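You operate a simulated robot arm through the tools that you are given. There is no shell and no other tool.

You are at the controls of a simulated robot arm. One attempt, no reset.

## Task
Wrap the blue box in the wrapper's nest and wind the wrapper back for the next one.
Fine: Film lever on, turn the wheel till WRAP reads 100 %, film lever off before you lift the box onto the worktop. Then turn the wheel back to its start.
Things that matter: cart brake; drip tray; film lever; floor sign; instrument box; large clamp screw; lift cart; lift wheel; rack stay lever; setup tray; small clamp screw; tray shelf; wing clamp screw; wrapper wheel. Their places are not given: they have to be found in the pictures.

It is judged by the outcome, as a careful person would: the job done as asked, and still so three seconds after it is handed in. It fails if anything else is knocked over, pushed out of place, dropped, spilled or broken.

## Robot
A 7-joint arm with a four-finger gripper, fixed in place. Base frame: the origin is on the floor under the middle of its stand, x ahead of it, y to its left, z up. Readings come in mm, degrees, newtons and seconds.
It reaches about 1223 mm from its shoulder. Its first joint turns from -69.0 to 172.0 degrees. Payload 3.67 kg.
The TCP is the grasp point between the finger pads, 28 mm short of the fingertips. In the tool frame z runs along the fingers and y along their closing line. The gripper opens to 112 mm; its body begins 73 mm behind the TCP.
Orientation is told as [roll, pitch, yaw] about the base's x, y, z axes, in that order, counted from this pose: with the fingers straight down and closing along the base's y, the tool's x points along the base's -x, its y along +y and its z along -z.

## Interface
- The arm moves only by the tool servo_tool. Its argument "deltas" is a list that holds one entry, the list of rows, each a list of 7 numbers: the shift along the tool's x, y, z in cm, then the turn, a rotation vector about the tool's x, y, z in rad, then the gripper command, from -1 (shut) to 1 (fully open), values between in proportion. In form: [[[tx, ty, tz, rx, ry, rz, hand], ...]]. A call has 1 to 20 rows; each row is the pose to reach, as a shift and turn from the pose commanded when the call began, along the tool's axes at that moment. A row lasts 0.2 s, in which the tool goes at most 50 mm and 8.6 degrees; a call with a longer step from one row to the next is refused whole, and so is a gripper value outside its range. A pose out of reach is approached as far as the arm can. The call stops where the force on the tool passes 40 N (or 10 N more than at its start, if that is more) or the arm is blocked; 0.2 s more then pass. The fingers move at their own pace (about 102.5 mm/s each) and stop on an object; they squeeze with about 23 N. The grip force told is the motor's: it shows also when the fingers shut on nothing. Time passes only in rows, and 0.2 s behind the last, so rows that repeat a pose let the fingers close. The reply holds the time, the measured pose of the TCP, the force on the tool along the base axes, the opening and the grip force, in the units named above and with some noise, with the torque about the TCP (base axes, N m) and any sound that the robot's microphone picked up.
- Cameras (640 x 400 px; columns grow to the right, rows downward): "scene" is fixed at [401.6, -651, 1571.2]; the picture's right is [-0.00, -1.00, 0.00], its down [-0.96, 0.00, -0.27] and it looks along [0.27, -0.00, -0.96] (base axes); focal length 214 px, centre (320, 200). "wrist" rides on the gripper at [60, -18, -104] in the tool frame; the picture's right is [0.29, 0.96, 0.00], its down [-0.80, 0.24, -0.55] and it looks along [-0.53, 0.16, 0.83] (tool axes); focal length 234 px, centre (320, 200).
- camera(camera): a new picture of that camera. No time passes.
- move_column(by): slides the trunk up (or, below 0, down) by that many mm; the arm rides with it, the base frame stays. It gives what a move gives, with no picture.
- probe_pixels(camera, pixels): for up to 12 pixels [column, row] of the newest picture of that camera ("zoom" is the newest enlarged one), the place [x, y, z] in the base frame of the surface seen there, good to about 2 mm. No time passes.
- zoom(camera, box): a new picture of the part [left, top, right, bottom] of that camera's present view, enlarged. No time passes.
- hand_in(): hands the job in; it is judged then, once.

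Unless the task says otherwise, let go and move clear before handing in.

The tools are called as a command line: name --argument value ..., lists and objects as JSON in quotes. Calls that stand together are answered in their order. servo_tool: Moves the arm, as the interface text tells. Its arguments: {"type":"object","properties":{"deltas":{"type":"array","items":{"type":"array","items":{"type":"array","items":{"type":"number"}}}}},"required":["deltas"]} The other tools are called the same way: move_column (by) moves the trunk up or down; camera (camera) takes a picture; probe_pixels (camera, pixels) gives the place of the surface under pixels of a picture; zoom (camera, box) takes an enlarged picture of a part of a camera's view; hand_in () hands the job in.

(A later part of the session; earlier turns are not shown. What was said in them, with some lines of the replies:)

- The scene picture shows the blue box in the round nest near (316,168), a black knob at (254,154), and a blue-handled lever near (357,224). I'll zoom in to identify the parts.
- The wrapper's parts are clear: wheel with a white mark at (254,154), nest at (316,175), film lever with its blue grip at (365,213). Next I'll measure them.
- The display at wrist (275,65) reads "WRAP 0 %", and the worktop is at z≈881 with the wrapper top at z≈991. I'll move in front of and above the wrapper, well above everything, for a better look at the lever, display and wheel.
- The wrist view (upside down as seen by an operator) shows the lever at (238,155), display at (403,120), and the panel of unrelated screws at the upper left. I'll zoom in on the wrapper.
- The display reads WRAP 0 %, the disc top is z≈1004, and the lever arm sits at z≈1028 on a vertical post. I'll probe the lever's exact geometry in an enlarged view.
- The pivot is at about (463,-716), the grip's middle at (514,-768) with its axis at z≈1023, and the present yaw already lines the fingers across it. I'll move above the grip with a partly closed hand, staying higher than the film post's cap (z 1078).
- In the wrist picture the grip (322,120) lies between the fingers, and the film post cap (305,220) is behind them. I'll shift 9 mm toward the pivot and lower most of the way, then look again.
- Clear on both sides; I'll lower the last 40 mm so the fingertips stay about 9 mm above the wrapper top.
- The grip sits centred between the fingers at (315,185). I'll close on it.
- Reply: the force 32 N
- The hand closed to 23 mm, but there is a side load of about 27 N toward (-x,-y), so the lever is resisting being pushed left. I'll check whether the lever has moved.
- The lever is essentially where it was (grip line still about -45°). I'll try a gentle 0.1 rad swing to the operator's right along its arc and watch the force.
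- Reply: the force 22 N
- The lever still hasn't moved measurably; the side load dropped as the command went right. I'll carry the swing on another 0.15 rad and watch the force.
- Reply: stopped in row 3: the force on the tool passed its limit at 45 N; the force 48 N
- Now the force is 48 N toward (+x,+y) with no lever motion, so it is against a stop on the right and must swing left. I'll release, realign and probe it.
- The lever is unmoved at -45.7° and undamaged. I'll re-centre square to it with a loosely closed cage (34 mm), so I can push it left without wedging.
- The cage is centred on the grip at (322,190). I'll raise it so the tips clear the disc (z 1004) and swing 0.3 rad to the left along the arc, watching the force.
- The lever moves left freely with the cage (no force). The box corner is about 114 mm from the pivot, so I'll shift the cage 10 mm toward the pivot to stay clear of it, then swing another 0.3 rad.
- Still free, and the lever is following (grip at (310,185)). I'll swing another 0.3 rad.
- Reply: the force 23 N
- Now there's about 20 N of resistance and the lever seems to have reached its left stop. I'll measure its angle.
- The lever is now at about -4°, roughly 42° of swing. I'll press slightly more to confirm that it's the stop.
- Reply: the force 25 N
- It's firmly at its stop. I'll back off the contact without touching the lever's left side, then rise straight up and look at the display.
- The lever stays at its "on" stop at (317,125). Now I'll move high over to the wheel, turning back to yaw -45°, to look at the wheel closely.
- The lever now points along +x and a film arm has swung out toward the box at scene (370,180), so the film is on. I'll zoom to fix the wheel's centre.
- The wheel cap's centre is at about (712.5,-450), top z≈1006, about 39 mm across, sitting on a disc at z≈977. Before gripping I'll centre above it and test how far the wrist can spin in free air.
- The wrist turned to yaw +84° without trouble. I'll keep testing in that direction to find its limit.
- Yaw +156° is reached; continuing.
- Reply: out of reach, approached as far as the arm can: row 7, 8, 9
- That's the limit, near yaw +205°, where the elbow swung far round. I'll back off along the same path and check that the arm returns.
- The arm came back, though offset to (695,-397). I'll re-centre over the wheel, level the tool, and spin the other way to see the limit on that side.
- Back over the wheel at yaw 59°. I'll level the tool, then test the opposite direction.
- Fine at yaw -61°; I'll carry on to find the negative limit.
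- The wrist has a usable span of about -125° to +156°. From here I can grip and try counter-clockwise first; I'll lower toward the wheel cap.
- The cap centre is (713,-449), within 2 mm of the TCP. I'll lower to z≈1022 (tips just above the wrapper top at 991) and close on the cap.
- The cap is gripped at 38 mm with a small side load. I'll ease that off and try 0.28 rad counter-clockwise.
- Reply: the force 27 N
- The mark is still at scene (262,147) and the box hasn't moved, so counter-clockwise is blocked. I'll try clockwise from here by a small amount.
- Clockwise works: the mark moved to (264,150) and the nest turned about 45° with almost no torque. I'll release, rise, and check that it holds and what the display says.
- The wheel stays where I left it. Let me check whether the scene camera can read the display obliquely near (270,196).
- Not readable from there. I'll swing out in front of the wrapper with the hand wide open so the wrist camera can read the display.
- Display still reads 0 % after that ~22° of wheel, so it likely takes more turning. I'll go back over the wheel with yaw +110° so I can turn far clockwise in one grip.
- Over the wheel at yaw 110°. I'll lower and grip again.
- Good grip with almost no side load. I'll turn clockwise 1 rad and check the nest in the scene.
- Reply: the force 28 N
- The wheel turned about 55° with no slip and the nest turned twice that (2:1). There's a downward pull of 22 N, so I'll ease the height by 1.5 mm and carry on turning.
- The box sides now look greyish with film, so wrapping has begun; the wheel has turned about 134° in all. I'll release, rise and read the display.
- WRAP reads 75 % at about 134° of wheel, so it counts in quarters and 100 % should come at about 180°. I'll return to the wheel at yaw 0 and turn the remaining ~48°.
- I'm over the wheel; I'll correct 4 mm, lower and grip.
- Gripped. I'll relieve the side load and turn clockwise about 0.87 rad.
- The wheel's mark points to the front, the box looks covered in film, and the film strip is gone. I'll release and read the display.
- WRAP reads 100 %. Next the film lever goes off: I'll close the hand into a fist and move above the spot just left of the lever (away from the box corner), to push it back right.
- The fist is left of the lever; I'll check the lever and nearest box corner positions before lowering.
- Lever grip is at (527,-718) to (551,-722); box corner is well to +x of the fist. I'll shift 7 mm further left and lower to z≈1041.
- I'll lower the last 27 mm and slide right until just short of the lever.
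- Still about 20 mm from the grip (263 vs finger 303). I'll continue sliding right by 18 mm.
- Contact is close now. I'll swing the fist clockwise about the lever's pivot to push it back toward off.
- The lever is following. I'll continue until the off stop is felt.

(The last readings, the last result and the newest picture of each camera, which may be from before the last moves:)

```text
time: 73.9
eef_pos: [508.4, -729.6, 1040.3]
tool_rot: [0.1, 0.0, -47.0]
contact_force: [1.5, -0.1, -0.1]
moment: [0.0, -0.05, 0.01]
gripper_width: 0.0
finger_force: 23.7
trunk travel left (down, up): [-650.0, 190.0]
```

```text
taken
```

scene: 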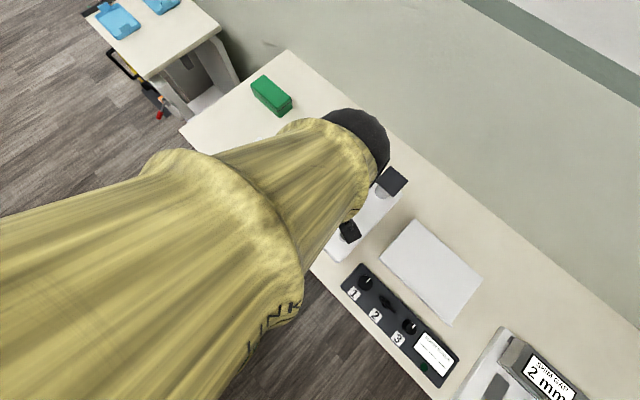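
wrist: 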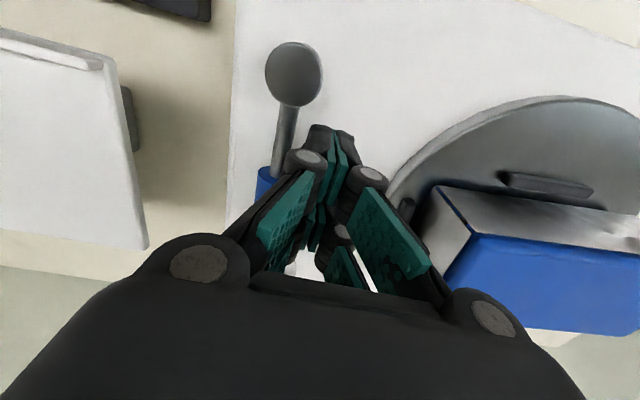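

probe_pixels --camera "wrist" --pixels '[[294, 72], [287, 120], [281, 150], [267, 175], [266, 185], [262, 195]]'

servo_tool --deltas '[[[-0.12, -0.22, 0, 0, 0, 0.05, -1], [-0.24, -0.45, 0, 0, 0, 0.1, -1], [-0.34, -0.69, 0, 0, 0, 0.15, -1]]]'

camera --camera "wrist"

```text
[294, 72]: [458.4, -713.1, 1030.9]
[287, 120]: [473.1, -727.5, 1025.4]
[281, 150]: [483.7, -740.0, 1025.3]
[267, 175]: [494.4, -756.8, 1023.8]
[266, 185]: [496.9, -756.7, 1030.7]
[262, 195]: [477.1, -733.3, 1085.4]
```

```text
time: 74.6
eef_pos: [511.5, -729.4, 1041.3]
tool_rot: [0.5, 0.2, -53.0]
contact_force: [29.3, 25.1, -0.8]
moment: [0.58, -0.63, 0.91]
gripper_width: 0.0
finger_force: 23.2
trunk travel left (down, up): [-650.0, 190.0]
stopped in row 3: the force on the tool passed its limit at 44 N (the readings are from after the stop); the commanded pose is now the measured one
```

```text
taken
```

wrist: 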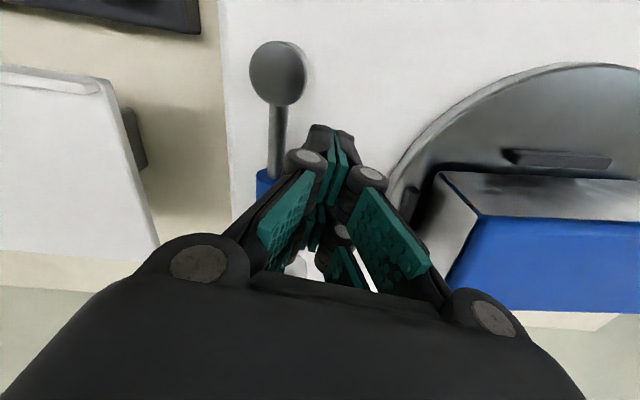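

The stop was reached (44 N), so the lever is fully off. I'll back away to the left and rise, then verify.

servo_tool --deltas '[[[0, 0.8, 0, 0, 0, 0, -1], [0, 1.2, 0, 0, 0, 0, -1], [0, 1.2, -3, 0, 0, 0, -1], [0, 1.2, -7, 0, 0, 0, -1], [0, 1.2, -11, 0, 0, 0, -0.5], [1.5, 4, -13, 0, 0, 0, 0.5], [4, 8, -14, 0, 0, 0, 1], [7, 12, -14, 0, 0, 0, 1], [10, 16, -14, 0, 0, 0, 1], [13, 19, -14, 0, 0, 0, 1]]]'

camera --camera "wrist"

camera --camera "scene"

```text
time: 76.8
eef_pos: [579.0, -518.9, 1182.9]
tool_rot: [0.3, 0.1, -53.4]
contact_force: [0.0, 0.5, 0.6]
moment: [-0.01, 0.0, 0.0]
gripper_width: 112.2
finger_force: 0.1
trunk travel left (down, up): [-650.0, 190.0]
```

```text
taken
```

wrist: 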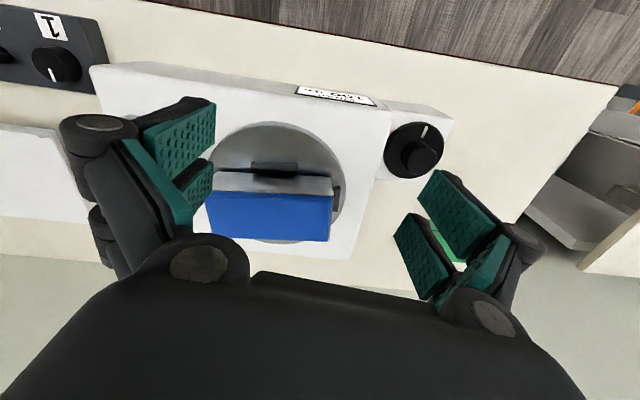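

```text
taken
```

scene: 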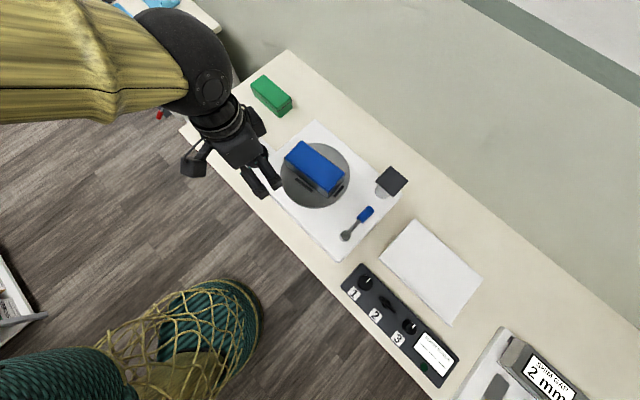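

The lever is back at its off position (scene (357,222)). Next I'll measure the wrapped box for the grasp and find the free worktop spot.

zoom --camera "scene" --box '[270, 130, 370, 220]'

probe_pixels --camera "zoom" --pixels '[[248, 65], [165, 130], [350, 270], [428, 205], [290, 165], [210, 180], [260, 230], [345, 305], [240, 225], [402, 268], [180, 250], [420, 110]]'

zoom --camera "wrist" --box '[190, 110, 370, 250]'

```text
4.44 times, centred on (320, 175) of scene
```

zoom: 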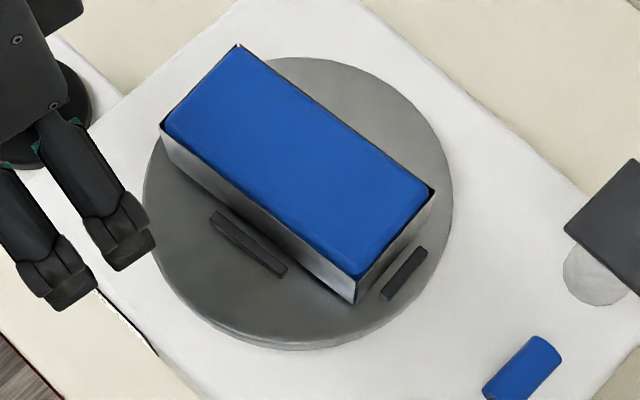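

```text
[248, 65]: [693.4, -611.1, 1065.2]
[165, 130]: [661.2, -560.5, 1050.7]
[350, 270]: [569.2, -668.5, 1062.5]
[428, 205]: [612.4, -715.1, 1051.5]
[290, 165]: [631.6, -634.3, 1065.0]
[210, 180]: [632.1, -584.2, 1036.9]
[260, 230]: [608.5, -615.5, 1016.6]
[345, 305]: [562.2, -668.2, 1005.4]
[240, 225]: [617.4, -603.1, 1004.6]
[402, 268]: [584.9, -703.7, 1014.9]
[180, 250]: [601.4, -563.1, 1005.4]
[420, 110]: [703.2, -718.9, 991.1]
```

```text
2.86 times, centred on (280, 180) of wrist
```

zoom: 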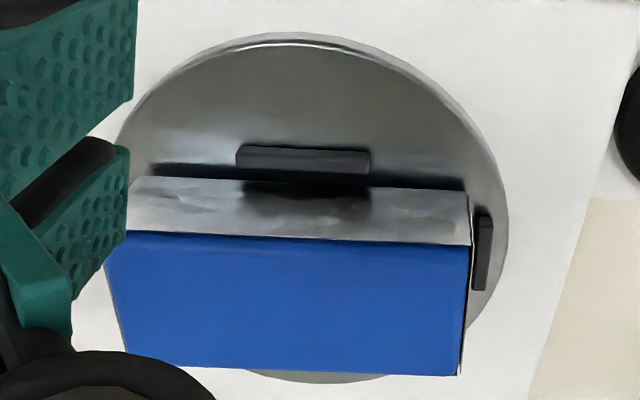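

The wrapped box is centred at about (638,-636), long axis about 49.5°, about 70 mm across with film, and the nest stops reach z≈1014. I'll move above it with yaw ≈49.5° and the hand open.

servo_tool --deltas '[[[-1.0, -0.2, 0, 0, 0, -0.138, 1], [-2.0, -0.35, 0, 0, 0, -0.276, 1], [-3.0, -0.5, 0, 0, 0, -0.414, 1], [-4.0, -0.7, 0, 0, 0, -0.553, 1], [-5.0, -0.85, 0, 0, 0, -0.691, 1], [-6.0, -1.0, 0, 0, 0, -0.829, 1], [-7.0, -1.2, 0, 0, 0, -0.967, 1], [-8.0, -1.35, 0, 0, 0, -1.105, 1], [-9.0, -1.5, 0, 0, 0, -1.243, 1], [-10.0, -1.7, 0, 0, 0, -1.381, 1], [-11.0, -1.85, 0, 0, 0, -1.52, 1], [-12.0, -2.0, 0, 0, 0, -1.658, 1], [-12.95, -2.2, 0, 0, 0, -1.796, 1], [-12.95, -2.2, 0, 0, 0, -1.796, 1]]]'

camera --camera "wrist"

camera --camera "scene"

```text
time: 79.8
eef_pos: [642.8, -634.0, 1181.2]
tool_rot: [0.1, -0.3, 49.6]
contact_force: [0.3, 0.5, -0.4]
moment: [-0.01, -0.01, 0.02]
gripper_width: 112.0
finger_force: 0.1
trunk travel left (down, up): [-650.0, 190.0]
```

```text
taken
```

wrist: 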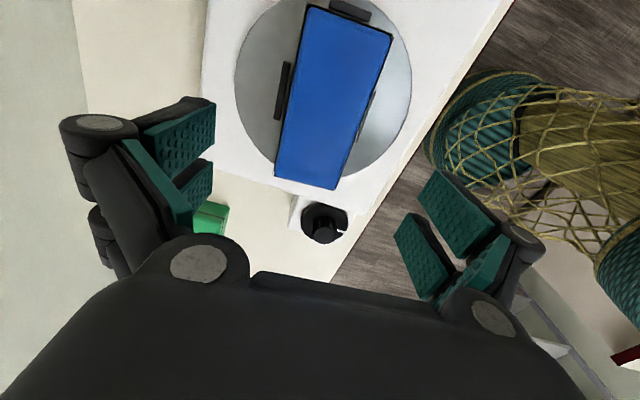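

```text
taken
```

scene: 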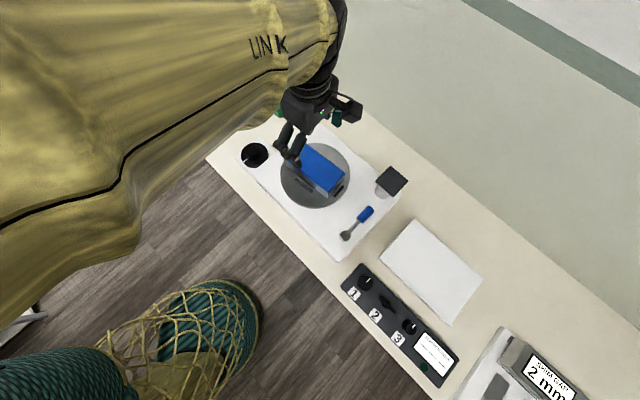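

probe_pixels --camera "wrist" --pixels '[[327, 116], [316, 10], [385, 38], [281, 174], [334, 184], [291, 90], [366, 108], [283, 95], [369, 118], [350, 12]]'

zoom --camera "wrist" --box '[230, 0, 420, 200]'

```text
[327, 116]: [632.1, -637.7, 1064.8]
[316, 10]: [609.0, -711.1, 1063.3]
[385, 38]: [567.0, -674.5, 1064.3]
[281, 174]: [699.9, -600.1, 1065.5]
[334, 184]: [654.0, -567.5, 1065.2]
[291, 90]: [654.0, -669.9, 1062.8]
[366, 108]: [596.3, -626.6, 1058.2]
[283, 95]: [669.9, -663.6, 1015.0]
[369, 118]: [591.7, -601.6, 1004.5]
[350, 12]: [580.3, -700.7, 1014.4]
```

```text
2.00 times, centred on (325, 100) of wrist
```

zoom: 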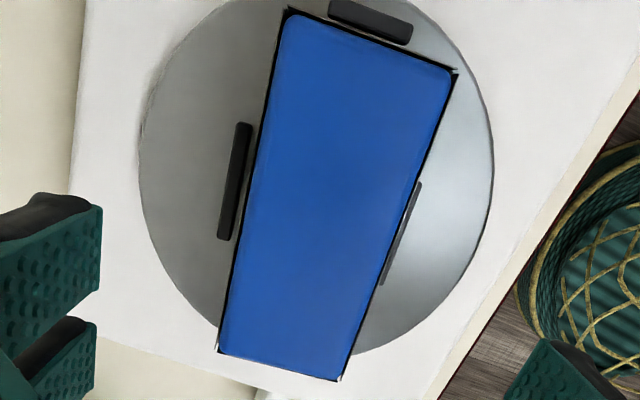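

The lid's centre is about (634,-638). I'll shift over it and lower partway, then check the straddle.

servo_tool --deltas '[[[0.8, 0.4, 2, 0, 0, 0, 1], [0.8, 0.4, 5, 0, 0, 0, 1], [0.8, 0.4, 8, 0, 0, 0, 1]]]'

camera --camera "wrist"

zoom --camera "scene" --box '[260, 100, 400, 220]'

```text
time: 80.6
eef_pos: [633.6, -636.6, 1100.9]
tool_rot: [0.2, -0.2, 49.6]
contact_force: [1.1, 0.0, 0.3]
moment: [0.0, 0.03, -0.02]
gripper_width: 111.8
finger_force: 0.0
trunk travel left (down, up): [-650.0, 190.0]
```

```text
taken
```

wrist: 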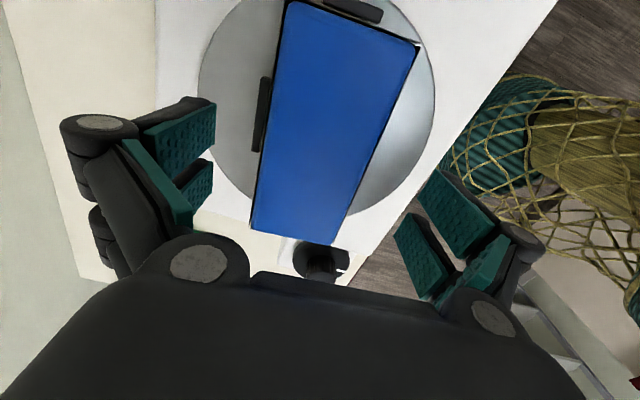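

```text
3.33 times, centred on (330, 160) of scene
```

zoom: 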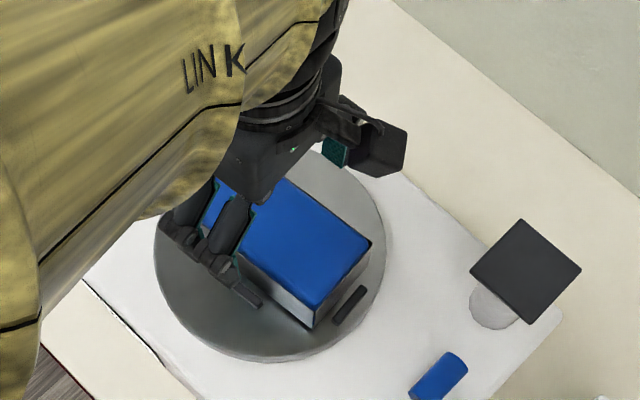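

Well centred between the fingers. I'll lower to z≈1047 so the tips stay above the nest's stops, then close.

servo_tool --deltas '[[[0, 0, 2, 0, 0, 0, 1], [0, 0, 4, 0, 0, 0, 1], [0, 0, 5.4, 0, 0, 0, 1], [0, 0, 5.4, 0, 0, 0, 1]]]'

servo_tool --deltas '[[[0, 0, 0, 0, 0, 0, 0.5], [0, 0, 0, 0, 0, 0, 0.2], [0, 0, 0, 0, 0, 0, -0.1], [0, 0, 0, 0, 0, 0, -1], [0, 0, 0, 0, 0, 0, -1]]]'

camera --camera "wrist"

```text
time: 81.6
eef_pos: [630.7, -635.9, 1047.5]
tool_rot: [0.2, -0.4, 49.6]
contact_force: [-0.2, -0.8, -0.1]
moment: [0.0, -0.03, 0.02]
gripper_width: 111.9
finger_force: 0.1
trunk travel left (down, up): [-650.0, 190.0]
```

```text
time: 82.8
eef_pos: [631.5, -637.1, 1047.6]
tool_rot: [0.1, -0.4, 49.5]
contact_force: [1.8, -3.1, 4.2]
moment: [-0.04, -0.31, 0.01]
gripper_width: 69.8
finger_force: 22.3
trunk travel left (down, up): [-650.0, 190.0]
```

```text
taken
```

wrist: 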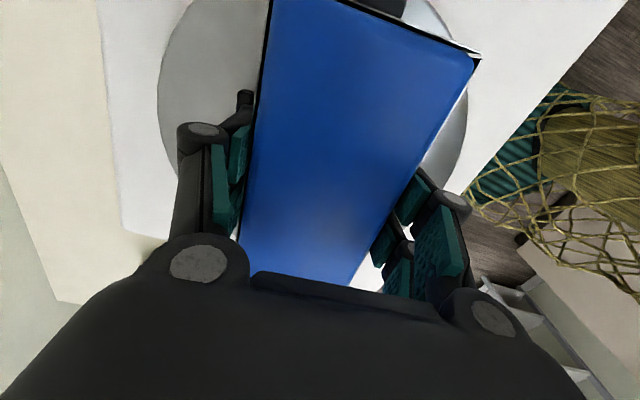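

Gripped at 69.8 mm with 22 N. I'll lift slowly a few centimetres and check the box comes along level.

servo_tool --deltas '[[[0, 0, -0.3, 0, 0, 0, -1], [0, 0, -1, 0, 0, 0, -1], [0, 0, -2, 0, 0, 0, -1], [0, 0, -3.5, 0, 0, 0, -1], [0, 0, -5, 0, 0, 0, -1]]]'

camera --camera "wrist"

camera --camera "scene"

```text
time: 84.0
eef_pos: [630.4, -637.6, 1098.2]
tool_rot: [0.3, -0.4, 49.6]
contact_force: [-0.1, -0.4, -5.6]
moment: [-0.05, 0.05, 0.01]
gripper_width: 70.0
finger_force: 23.0
trunk travel left (down, up): [-650.0, 190.0]
```

```text
taken
```

wrist: 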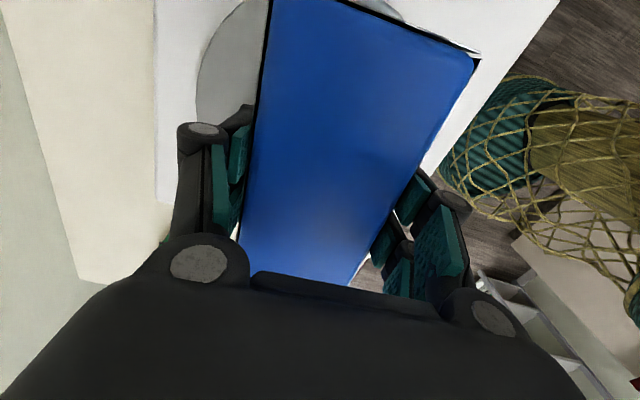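

```text
taken
```

scene: 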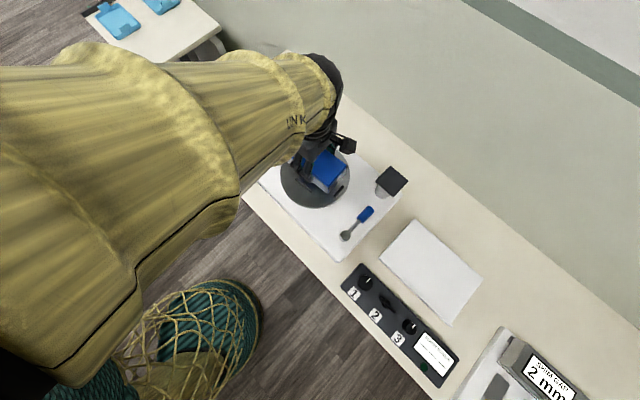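

The box is up (about 5.6 N) and level. I'll raise it more and carry it over to the free worktop area left of the wheel, about (855,-311).

servo_tool --deltas '[[[0, 0, -3, 0, 0, 0, -1], [0, 0, -6, 0, 0, 0, -1], [0, 0, -8, 0, 0, 0, -1], [-2, 0.2, -8, 0, 0, 0, -1], [-5, 0.5, -8, 0, 0, 0, -1], [-8.5, 0.87, -8, 0, 0, 0, -1], [-12, 1.2, -8, 0, 0, 0, -1], [-15.5, 1.6, -8, 0, 0, 0, -1], [-19, 1.95, -8, 0, 0, 0, -1], [-22.5, 2.3, -8, 0, 0, 0, -1], [-26, 2.65, -8, 0, 0, 0, -1], [-29.5, 3.0, -8, 0, 0, 0, -1], [-33, 3.4, -8, 0, 0, 0, -1], [-36, 3.7, -8, 0, 0, 0, -1], [-38.5, 3.95, -8, 0, 0, 0, -1], [-39.45, 4.03, -8, 0, 0, 0, -1], [-39.45, 4.03, -8, 0, 0, 0, -1]]]'

camera --camera "wrist"

camera --camera "scene"

```text
time: 87.6
eef_pos: [858.3, -309.5, 1180.1]
tool_rot: [0.3, -0.3, 49.6]
contact_force: [-0.4, -0.1, -5.4]
moment: [-0.01, 0.01, 0.0]
gripper_width: 70.2
finger_force: 23.0
trunk travel left (down, up): [-650.0, 190.0]
```

```text
taken
```

wrist: 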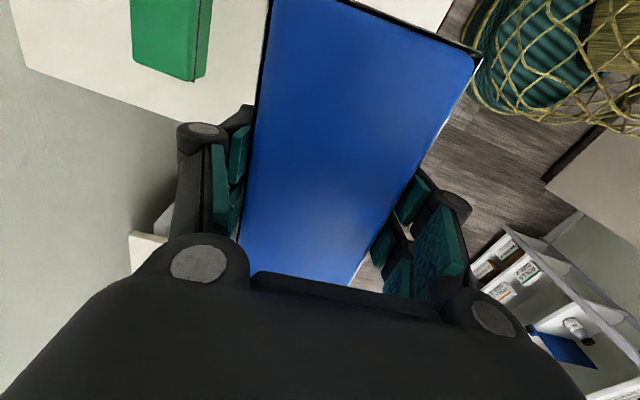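

```text
taken
```

scene: 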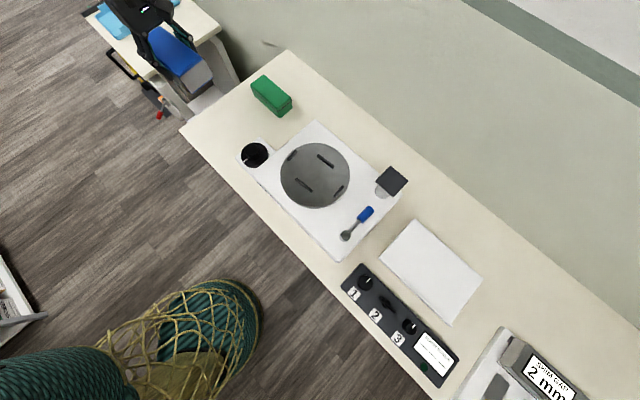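

Box held steady at (858,-310). I'll probe the worktop under it for height and clearance.

probe_pixels --camera "scene" --pixels '[[227, 131], [215, 118], [203, 125], [222, 112], [240, 140], [236, 118], [210, 140], [190, 130], [225, 150], [250, 115], [255, 130]]'

zoom --camera "scene" --box '[100, 0, 300, 170]'

```text
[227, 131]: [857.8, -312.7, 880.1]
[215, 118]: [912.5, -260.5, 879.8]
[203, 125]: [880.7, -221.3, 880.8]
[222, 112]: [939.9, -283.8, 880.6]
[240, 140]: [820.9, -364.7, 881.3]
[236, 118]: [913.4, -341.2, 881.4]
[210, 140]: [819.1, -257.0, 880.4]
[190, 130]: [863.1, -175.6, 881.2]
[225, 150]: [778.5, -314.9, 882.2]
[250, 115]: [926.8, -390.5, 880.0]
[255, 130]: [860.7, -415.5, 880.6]
```

```text
2.35 times, centred on (200, 85) of scene
```

zoom: 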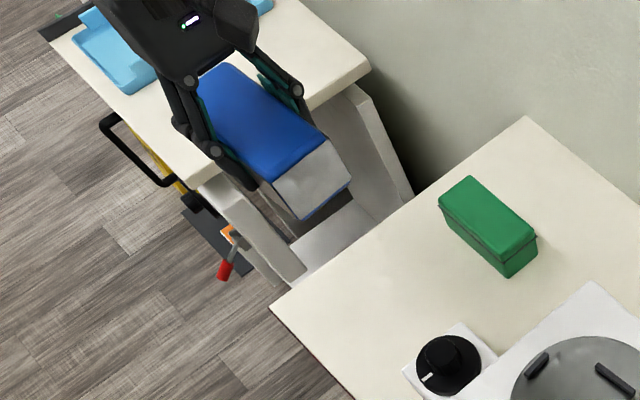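

The worktop is flat at z≈881 here. I'll lower the box in steps to just above it.

servo_tool --deltas '[[[0, 0, 3, 0, 0, 0, -1], [0, 0, 7, 0, 0, 0, -1], [0, 0, 11, 0, 0, 0, -1], [0, 0, 15, 0, 0, 0, -1], [0, 0, 19, 0, 0, 0, -1], [0, 0, 22, 0, 0, 0, -1], [0, 0, 24, 0, 0, 0, -1], [0, 0, 24.6, 0, 0, 0, -1]]]'

camera --camera "scene"

camera --camera "wrist"

```text
time: 89.4
eef_pos: [856.7, -309.6, 935.1]
tool_rot: [0.2, -0.3, 49.7]
contact_force: [-0.1, 0.8, -5.3]
moment: [0.0, -0.04, 0.0]
gripper_width: 69.8
finger_force: 23.5
trunk travel left (down, up): [-650.0, 190.0]
```

```text
taken
```

scene: 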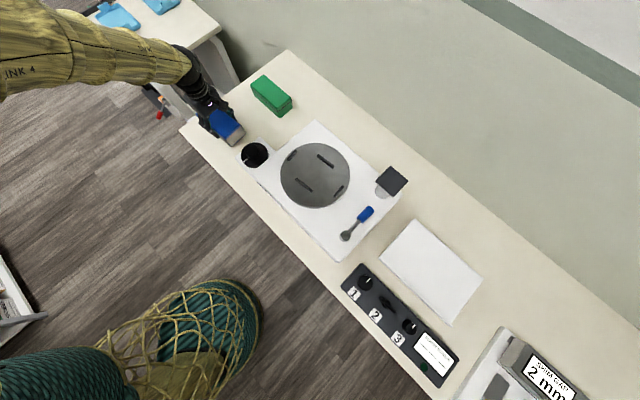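

```text
taken
```

wrist: 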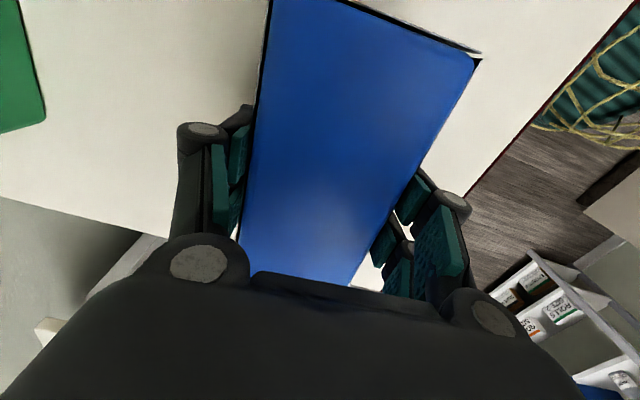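

About 10 mm above the worktop. I'll lower gently until it touches.

servo_tool --deltas '[[[0, 0, 0.4, 0, 0, 0, -1], [0, 0, 0.7, 0, 0, 0, -1], [0, 0, 0.9, 0, 0, 0, -1], [0, 0, 1.05, 0, 0, 0, -1]]]'

```text
time: 90.4
eef_pos: [858.6, -309.2, 923.7]
tool_rot: [0.2, -0.5, 49.6]
contact_force: [-0.6, 0.4, -3.7]
moment: [0.06, -0.07, 0.0]
gripper_width: 69.7
finger_force: 22.8
trunk travel left (down, up): [-650.0, 190.0]
```

servo_tool --deltas '[[[0, 0, 0.1, 0, 0, 0, -1], [0, 0, 0.15, 0, 0, 0, -1]]]'

```text
time: 91.0
eef_pos: [856.6, -308.5, 922.1]
tool_rot: [0.2, -0.4, 49.5]
contact_force: [-0.8, -0.2, 9.1]
moment: [-0.15, 0.55, -0.02]
gripper_width: 70.1
finger_force: 22.7
trunk travel left (down, up): [-650.0, 190.0]
```

The force turned to +9 N, so the box rests on the worktop. I'll open the fingers gradually and rise straight up.

servo_tool --deltas '[[[0, 0, -0.1, 0, 0, 0, 0.35], [0, 0, -0.1, 0, 0, 0, 0.6], [0, 0, -0.1, 0, 0, 0, 1], [0, 0, -0.1, 0, 0, 0, 1]]]'

servo_tool --deltas '[[[0, 0, -2, 0, 0, 0, 1], [0, 0, -5, 0, 0, 0, 1], [0, 0, -9, 0, 0, 0, 1], [0, 0, -13, 0, 0, 0, 1], [0, 0, -17, 0, 0, 0, 1], [0, 0, -20.5, 0, 0, 0, 1]]]'

camera --camera "wrist"

camera --camera "scene"

```text
time: 92.0
eef_pos: [857.8, -308.4, 921.6]
tool_rot: [0.1, -0.4, 49.6]
contact_force: [0.7, 1.1, -0.5]
moment: [0.01, -0.01, -0.01]
gripper_width: 112.0
finger_force: 0.1
trunk travel left (down, up): [-650.0, 190.0]
```

```text
time: 93.4
eef_pos: [856.8, -309.2, 1128.8]
tool_rot: [0.2, -0.4, 49.6]
contact_force: [1.1, 0.7, 0.3]
moment: [0.01, -0.04, -0.01]
gripper_width: 111.9
finger_force: 0.0
trunk travel left (down, up): [-650.0, 190.0]
```

```text
taken
```

wrist: 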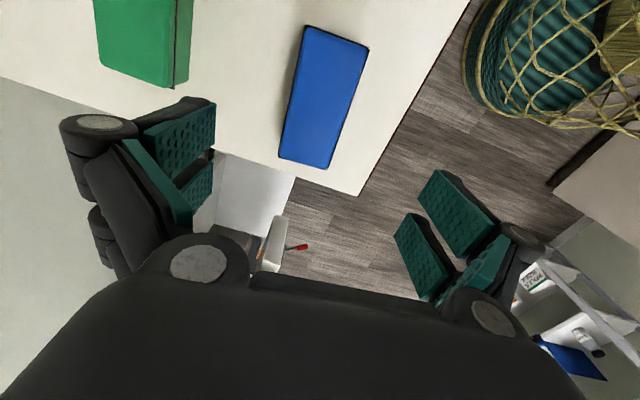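

```text
taken
```

scene: 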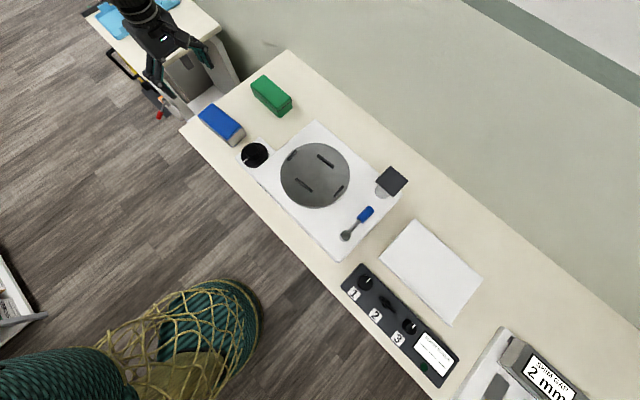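

The wrapped box stands on the worktop at scene (222,124), clear of everything. Now I'll go back over the wheel with yaw ≈-110° so I can wind it counter-clockwise back to its start in one grip.

servo_tool --deltas '[[[2, 0.18, 0, 0, 0, 0.139, 1], [4, 0.36, 0, 0, 0, 0.279, 1], [6, 0.54, 0, 0, 0, 0.418, 0.5], [8, 0.72, 0, 0, 0, 0.557, 0.1], [10, 0.9, 0, 0, 0, 0.697, 0.1], [12, 1.08, 0, 0, 0, 0.836, 0.1], [14, 1.25, 0, 0, 0, 0.975, 0.1], [16, 1.43, 0, 0, 0, 1.114, 0.1], [18, 1.61, 0, 0, 0, 1.254, 0.1], [20, 1.79, 0, 0, 0, 1.393, 0.1], [20, 1.79, 0, 0, 0, 1.532, 0.1], [20, 1.79, 0, 0, 0, 1.672, 0.1], [20, 1.79, 0, 0, 0, 1.811, 0.1], [20, 1.79, 0, 0, 0, 1.95, 0.1], [20, 1.79, 0, 0, 0, 2.09, 0.1], [20, 1.79, 0, 0, 0, 2.229, 0.1], [20, 1.79, 0, 0, 0, 2.368, 0.1], [20, 1.79, 0, 0, 0, 2.507, 0.1], [20, 1.79, 0, 0, 0, 2.647, 0.1], [20, 1.79, 0, 0, 0, 2.786, 0.1]]]'

camera --camera "wrist"

camera --camera "scene"

```text
time: 97.6
eef_pos: [715.2, -449.8, 1126.5]
tool_rot: [-0.1, 0.4, -110.2]
contact_force: [-0.1, -0.4, -0.5]
moment: [-0.02, 0.0, 0.0]
gripper_width: 61.3
finger_force: 0.0
trunk travel left (down, up): [-650.0, 190.0]
```

```text
taken
```

wrist: 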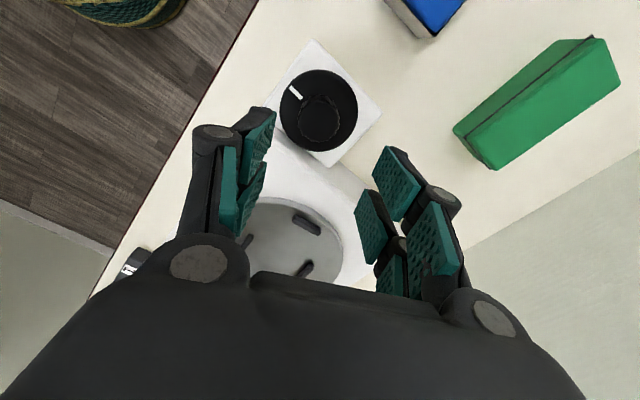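

```text
taken
```

scene: 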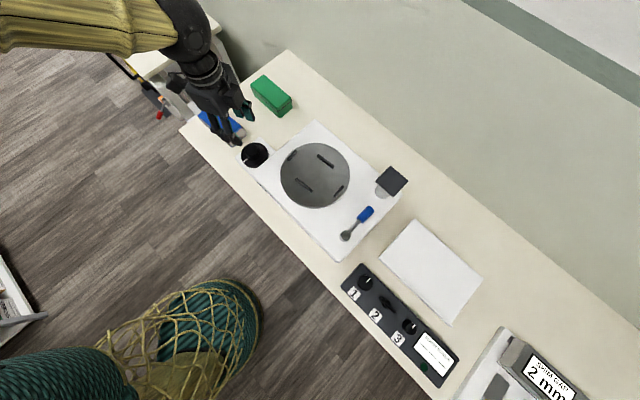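

Over the wheel; lowering and gripping.

servo_tool --deltas '[[[0, -0.13, 3, 0, 0, 0, 0.1], [0, -0.13, 6, 0, 0, 0, 0.1], [0, -0.13, 9, 0, 0, 0, 0.1], [0, -0.13, 10.45, 0, 0, 0, 0.1], [0, -0.13, 10.45, 0, 0, 0, 0.1], [0, -0.13, 10.45, 0, 0, 0, -0.3], [0, -0.13, 10.45, 0, 0, 0, -1], [0, -0.13, 10.45, 0, 0, 0, -1], [0, -0.13, 10.45, 0, 0, 0, -1]]]'

camera --camera "wrist"

```text
time: 99.6
eef_pos: [713.6, -449.7, 1021.7]
tool_rot: [-0.1, 0.4, -109.9]
contact_force: [-3.8, 4.6, -3.1]
moment: [0.4, -0.04, 0.0]
gripper_width: 38.1
finger_force: 45.0
trunk travel left (down, up): [-650.0, 190.0]
```

```text
taken
```

wrist: 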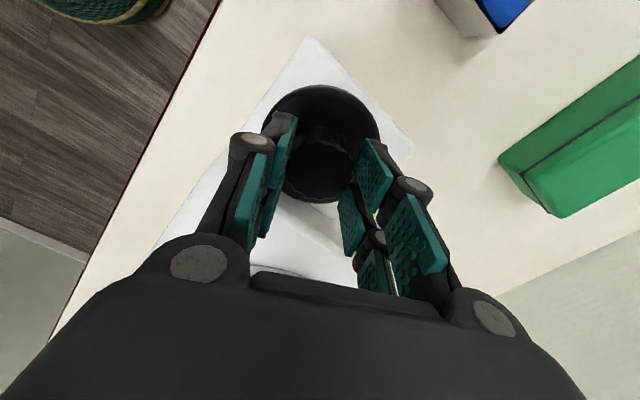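

Good grip. I'll turn counter-clockwise 1.62 rad first.

servo_tool --deltas '[[[0, 0, 0, 0, 0, -0.09, -1], [0, 0, 0, 0, 0, -0.18, -1], [0, 0, 0, 0, 0, -0.27, -1], [0, 0, 0, 0, 0, -0.36, -1], [0, 0, 0, 0, 0, -0.45, -1], [0, 0, 0, 0, 0, -0.54, -1], [0, 0, 0, 0, 0, -0.63, -1], [0, 0, 0, 0, 0, -0.72, -1], [0, 0, 0, 0, 0, -0.81, -1], [0, 0, 0, 0, 0, -0.9, -1], [0, 0, 0, 0, 0, -0.99, -1], [0, 0, 0, 0, 0, -1.08, -1], [0, 0, 0, 0, 0, -1.17, -1], [0, 0, 0, 0, 0, -1.26, -1], [0, 0, 0, 0, 0, -1.35, -1], [0, 0, 0, 0, 0, -1.44, -1], [0, 0, 0, 0, 0, -1.53, -1], [0, 0, 0, 0, 0, -1.62, -1]]]'

zoom --camera "scene" --box '[230, 120, 410, 250]'

```text
time: 103.4
eef_pos: [712.2, -449.8, 1022.0]
tool_rot: [0.4, 0.0, -17.2]
contact_force: [-17.1, 11.9, -19.3]
moment: [0.64, 0.87, -0.04]
gripper_width: 38.5
finger_force: 44.9
trunk travel left (down, up): [-650.0, 190.0]
```

```text
3.08 times, centred on (320, 185) of scene
```

zoom: 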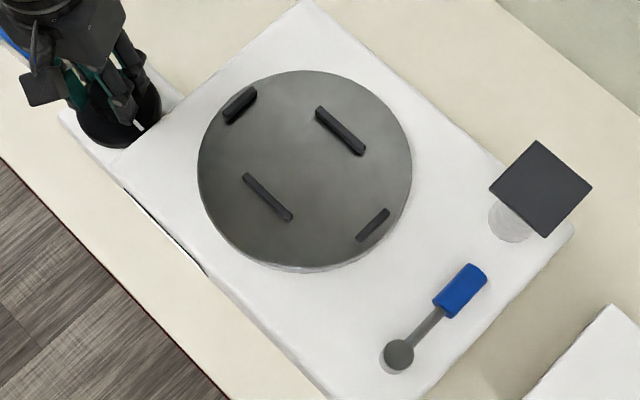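

Half-way back. I'll relieve the load by about 1.5 mm and turn another 1.45 rad.

servo_tool --deltas '[[[0.15, 0.05, 0.15, 0, 0, 0, -1], [0.15, 0.05, 0.15, 0, 0, -0.09, -1], [0.15, 0.05, 0.15, 0, 0, -0.18, -1], [0.15, 0.05, 0.15, 0, 0, -0.27, -1], [0.15, 0.05, 0.15, 0, 0, -0.36, -1], [0.15, 0.05, 0.15, 0, 0, -0.45, -1], [0.15, 0.05, 0.15, 0, 0, -0.54, -1], [0.15, 0.05, 0.15, 0, 0, -0.63, -1], [0.15, 0.05, 0.15, 0, 0, -0.72, -1], [0.15, 0.05, 0.15, 0, 0, -0.81, -1], [0.15, 0.05, 0.15, 0, 0, -0.9, -1], [0.15, 0.05, 0.15, 0, 0, -0.99, -1], [0.15, 0.05, 0.15, 0, 0, -1.08, -1], [0.15, 0.05, 0.15, 0, 0, -1.17, -1], [0.15, 0.05, 0.15, 0, 0, -1.26, -1], [0.15, 0.05, 0.15, 0, 0, -1.35, -1], [0.15, 0.05, 0.15, 0, 0, -1.45, -1]]]'

zoom --camera "scene" --box '[230, 120, 410, 250]'

zoom --camera "scene" --box '[235, 130, 285, 170]'

camera --camera "wrist"

```text
time: 106.8
eef_pos: [713.1, -449.0, 1021.6]
tool_rot: [-0.1, -0.4, 59.9]
contact_force: [-3.0, -7.6, 7.0]
moment: [0.52, 0.12, -0.06]
gripper_width: 38.2
finger_force: 44.4
trunk travel left (down, up): [-650.0, 190.0]
stopped in row 17: the force on the tool passed its limit at 41 N (the readings are from after the stop); the commanded pose is now the measured one
```

```text
3.08 times, centred on (320, 185) of scene
```

zoom: 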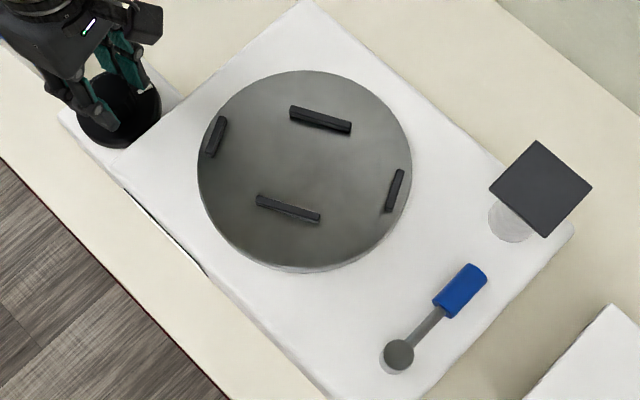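

```text
10.00 times, centred on (260, 150) of scene
```

zoom: 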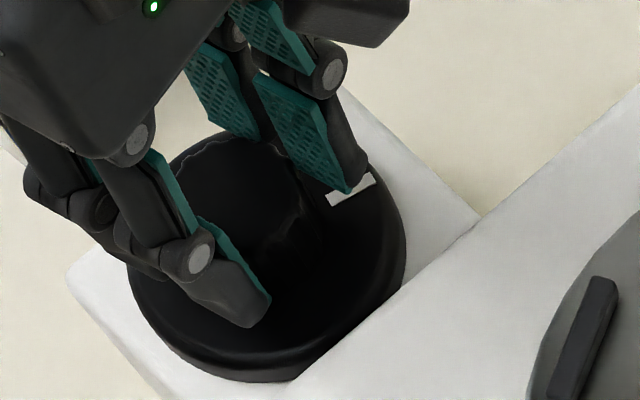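

```text
taken
```

wrist: 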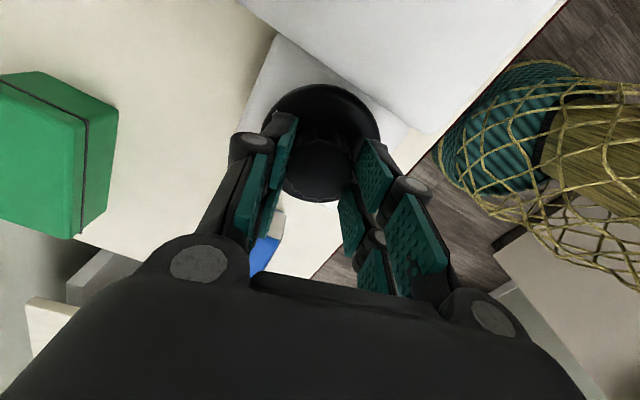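

It stopped only for a side load (41 N); about 14° remain. The load is small now, so I'll carry on another 0.22 rad gently.

servo_tool --deltas '[[[0, 0, 0, 0, 0, -0.06, -1], [0, 0, 0, 0, 0, -0.12, -1], [0, 0, 0, 0, 0, -0.17, -1], [0, 0, 0, 0, 0, -0.22, -1]]]'

zoom --camera "scene" --box '[270, 130, 370, 220]'

zoom --camera "scene" --box '[235, 130, 285, 170]'

```text
time: 107.8
eef_pos: [714.1, -449.3, 1022.0]
tool_rot: [-0.2, -0.3, 72.6]
contact_force: [-0.8, -14.6, 14.1]
moment: [-0.7, 0.02, -0.01]
gripper_width: 38.4
finger_force: 45.5
trunk travel left (down, up): [-650.0, 190.0]
```

```text
4.44 times, centred on (320, 175) of scene
```

zoom: 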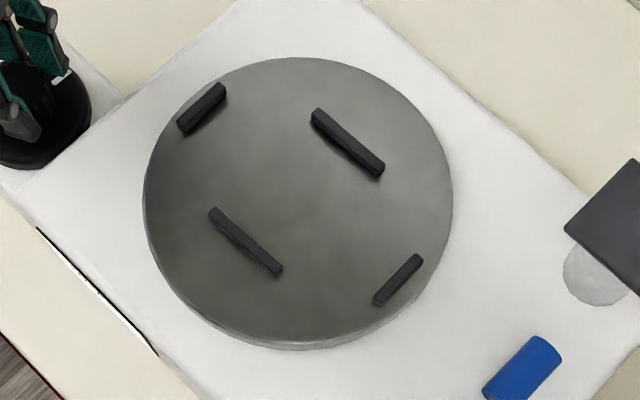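

```text
10.00 times, centred on (260, 150) of scene
```

zoom: 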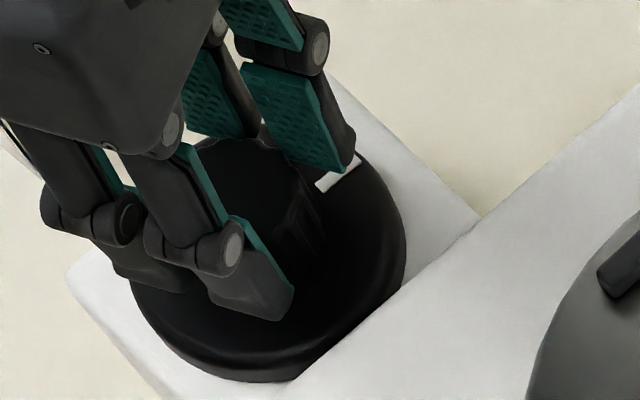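

The nest bars and the mark are nearly back at the original positions, with no stop torque yet. I'll turn a little more until the stop is felt.

servo_tool --deltas '[[[0, 0, 0, 0, 0, -0.03, -1], [0, 0, 0, 0, 0, -0.06, -1], [0, 0, 0, 0, 0, -0.08, -1]]]'

zoom --camera "scene" --box '[270, 130, 370, 220]'

zoom --camera "scene" --box '[235, 130, 285, 170]'

```text
time: 108.6
eef_pos: [712.4, -449.3, 1021.6]
tool_rot: [-0.2, -0.4, 77.2]
contact_force: [1.6, -13.8, 12.3]
moment: [-0.26, -0.14, -0.47]
gripper_width: 38.0
finger_force: 45.5
trunk travel left (down, up): [-650.0, 190.0]
```

```text
4.44 times, centred on (320, 175) of scene
```

zoom: 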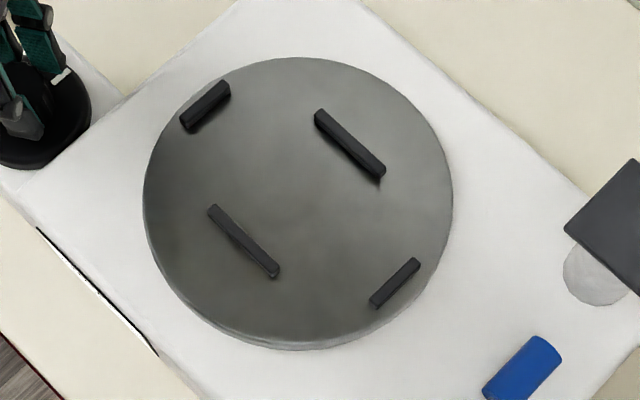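

```text
10.00 times, centred on (260, 150) of scene
```

zoom: 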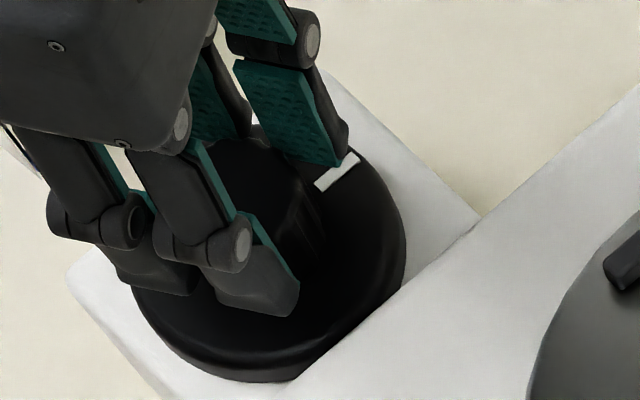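

The stop torque (-0.47 N m) appeared and the nest bars match their starting positions. I'll release, rise and check the display.

servo_tool --deltas '[[[0, 0, 0, 0, 0, 0, 0.1], [0, 0, 0, 0, 0, 0, 0.1], [0, 0, -3, 0, 0, 0, 0.1], [0, 0, -7, 0, 0, 0, 0.1], [0, 0, -11, 0, 0, 0, 0.1], [0, 0, -15.5, 0, 0, 0, 0.1]]]'

zoom --camera "scene" --box '[235, 130, 285, 170]'

camera --camera "scene"

```text
time: 110.0
eef_pos: [712.1, -448.7, 1177.1]
tool_rot: [-0.2, -0.4, 77.2]
contact_force: [-0.4, -0.3, 0.4]
moment: [-0.02, -0.03, 0.02]
gripper_width: 61.6
finger_force: 0.1
trunk travel left (down, up): [-650.0, 190.0]
```

```text
10.00 times, centred on (260, 150) of scene
```

zoom: 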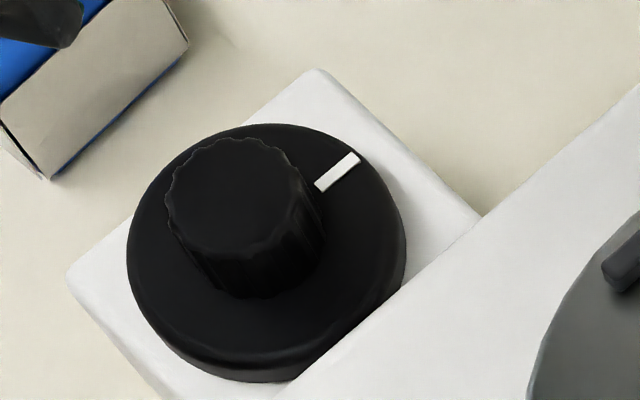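

```text
taken
```

scene: 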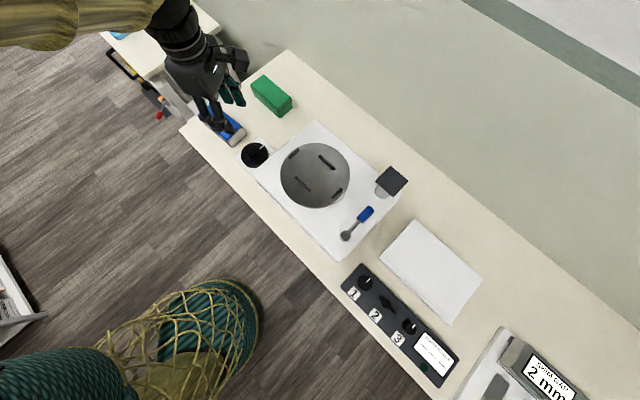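

The mark is exactly at its starting place (338,172 in the zoom). I'll move clear to the front and read the display.

servo_tool --deltas '[[[-0.13, 1.36, 0, 0, 0, 0.133, 0.5], [-0.27, 2.7, 0, 0, 0, 0.266, 1], [-0.4, 4.07, 0, 0, 0, 0.4, 1], [-0.53, 5.43, 0, 0, 0, 0.533, 1], [-0.67, 6.8, 0, 0, 0, 0.666, 1], [-0.8, 8.1, 0, 0, 0, 0.8, 1], [-0.94, 9.5, 0, 0, 0, 0.932, 1], [-1.07, 10.9, 0, 0, 0, 1.065, 1], [-1.2, 12.2, 0, 0, 0, 1.2, 1], [-1.34, 13.6, 0, 0, 0, 1.33, 1], [-1.47, 14.9, 0, 0, 0, 1.465, 1], [-1.6, 16.3, 0, 0, 0, 1.6, 1], [-1.74, 17.6, 0, 0, 0, 1.73, 1], [-1.87, 19, 0, 0, 0, 1.865, 1], [-2, 20.4, 0, 0, 0, 2.0, 1], [-2.14, 21.7, 0, 0, 0, 2.13, 1]]]'

camera --camera "wrist"

zoom --camera "wrist" --box '[210, 140, 350, 250]'

camera --camera "scene"

zoom --camera "scene" --box '[170, 60, 410, 250]'

```text
time: 113.4
eef_pos: [504.1, -378.9, 1176.1]
tool_rot: [0.4, 0.0, -45.1]
contact_force: [-0.1, 0.4, 1.2]
moment: [-0.02, 0.04, 0.0]
gripper_width: 112.0
finger_force: 0.0
trunk travel left (down, up): [-650.0, 190.0]
```

```text
taken
```

wrist: 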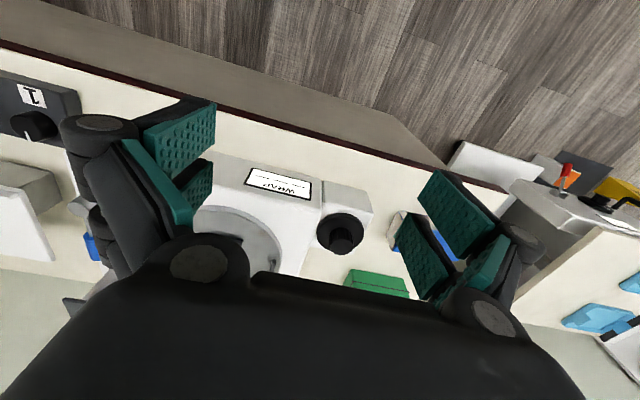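

```text
3.64 times, centred on (280, 195) of wrist
```

zoom: 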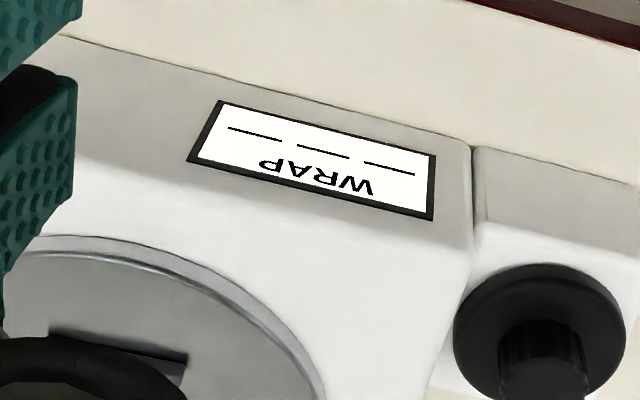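

```text
taken
```

scene: 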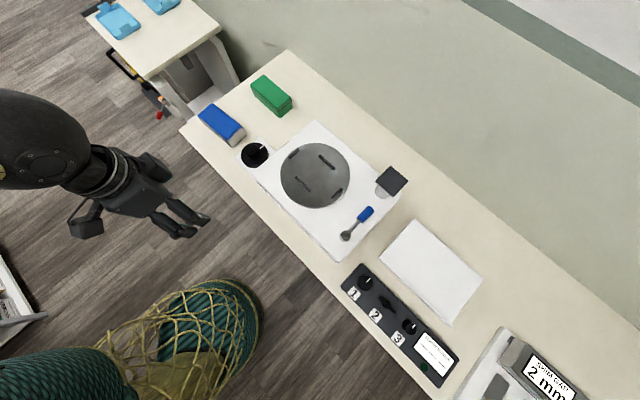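

```text
2.11 times, centred on (290, 155) of scene
```

zoom: 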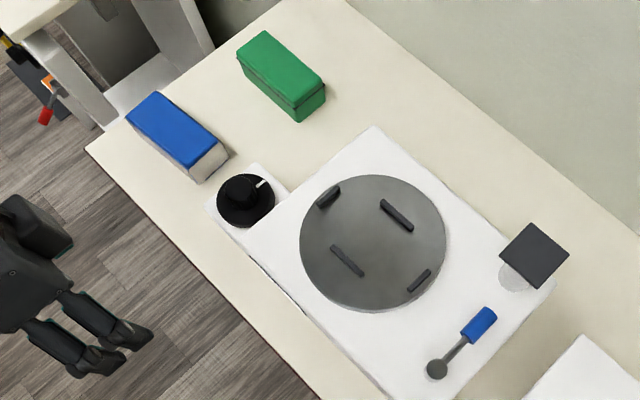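

The display shows "WRAP – – –" (empty nest), the wheel mark and nest bars are back at their start, and the lever is off at (357,222). The wrapped box stands on the worktop at (222,124) with nothing else disturbed. The arm is clear and open, so I'll hand in.

hand_in

```text
The job is handed in.
```

The blue box is wrapped and standing on the worktop, and the wrapper is wound back for the next one. I've handed the job in; the verdict hasn't come back.

- **Wrapping:** I swung the film lever to its left stop, and the film swung out toward the box. I then turned the wheel clockwise until the display read WRAP 100 %.
- **Film off first:** The lever went back to its off stop before I lifted the box.
- **Box:** It now stands on clear worktop to the left of the wheel, well away from the bench edges and the green box.
- **Wheel:** I turned it back counter-clockwise to its stop, and the white mark is exactly where it started. The display now shows "WRAP – – –", which I take to mean the nest is empty.

Before I found which way the lever and wheel turn, I pressed each briefly against its stop; the lever took about 48 N. Both worked normally afterwards. I saw nothing else moved or knocked over, and the arm is clear with its hand open.
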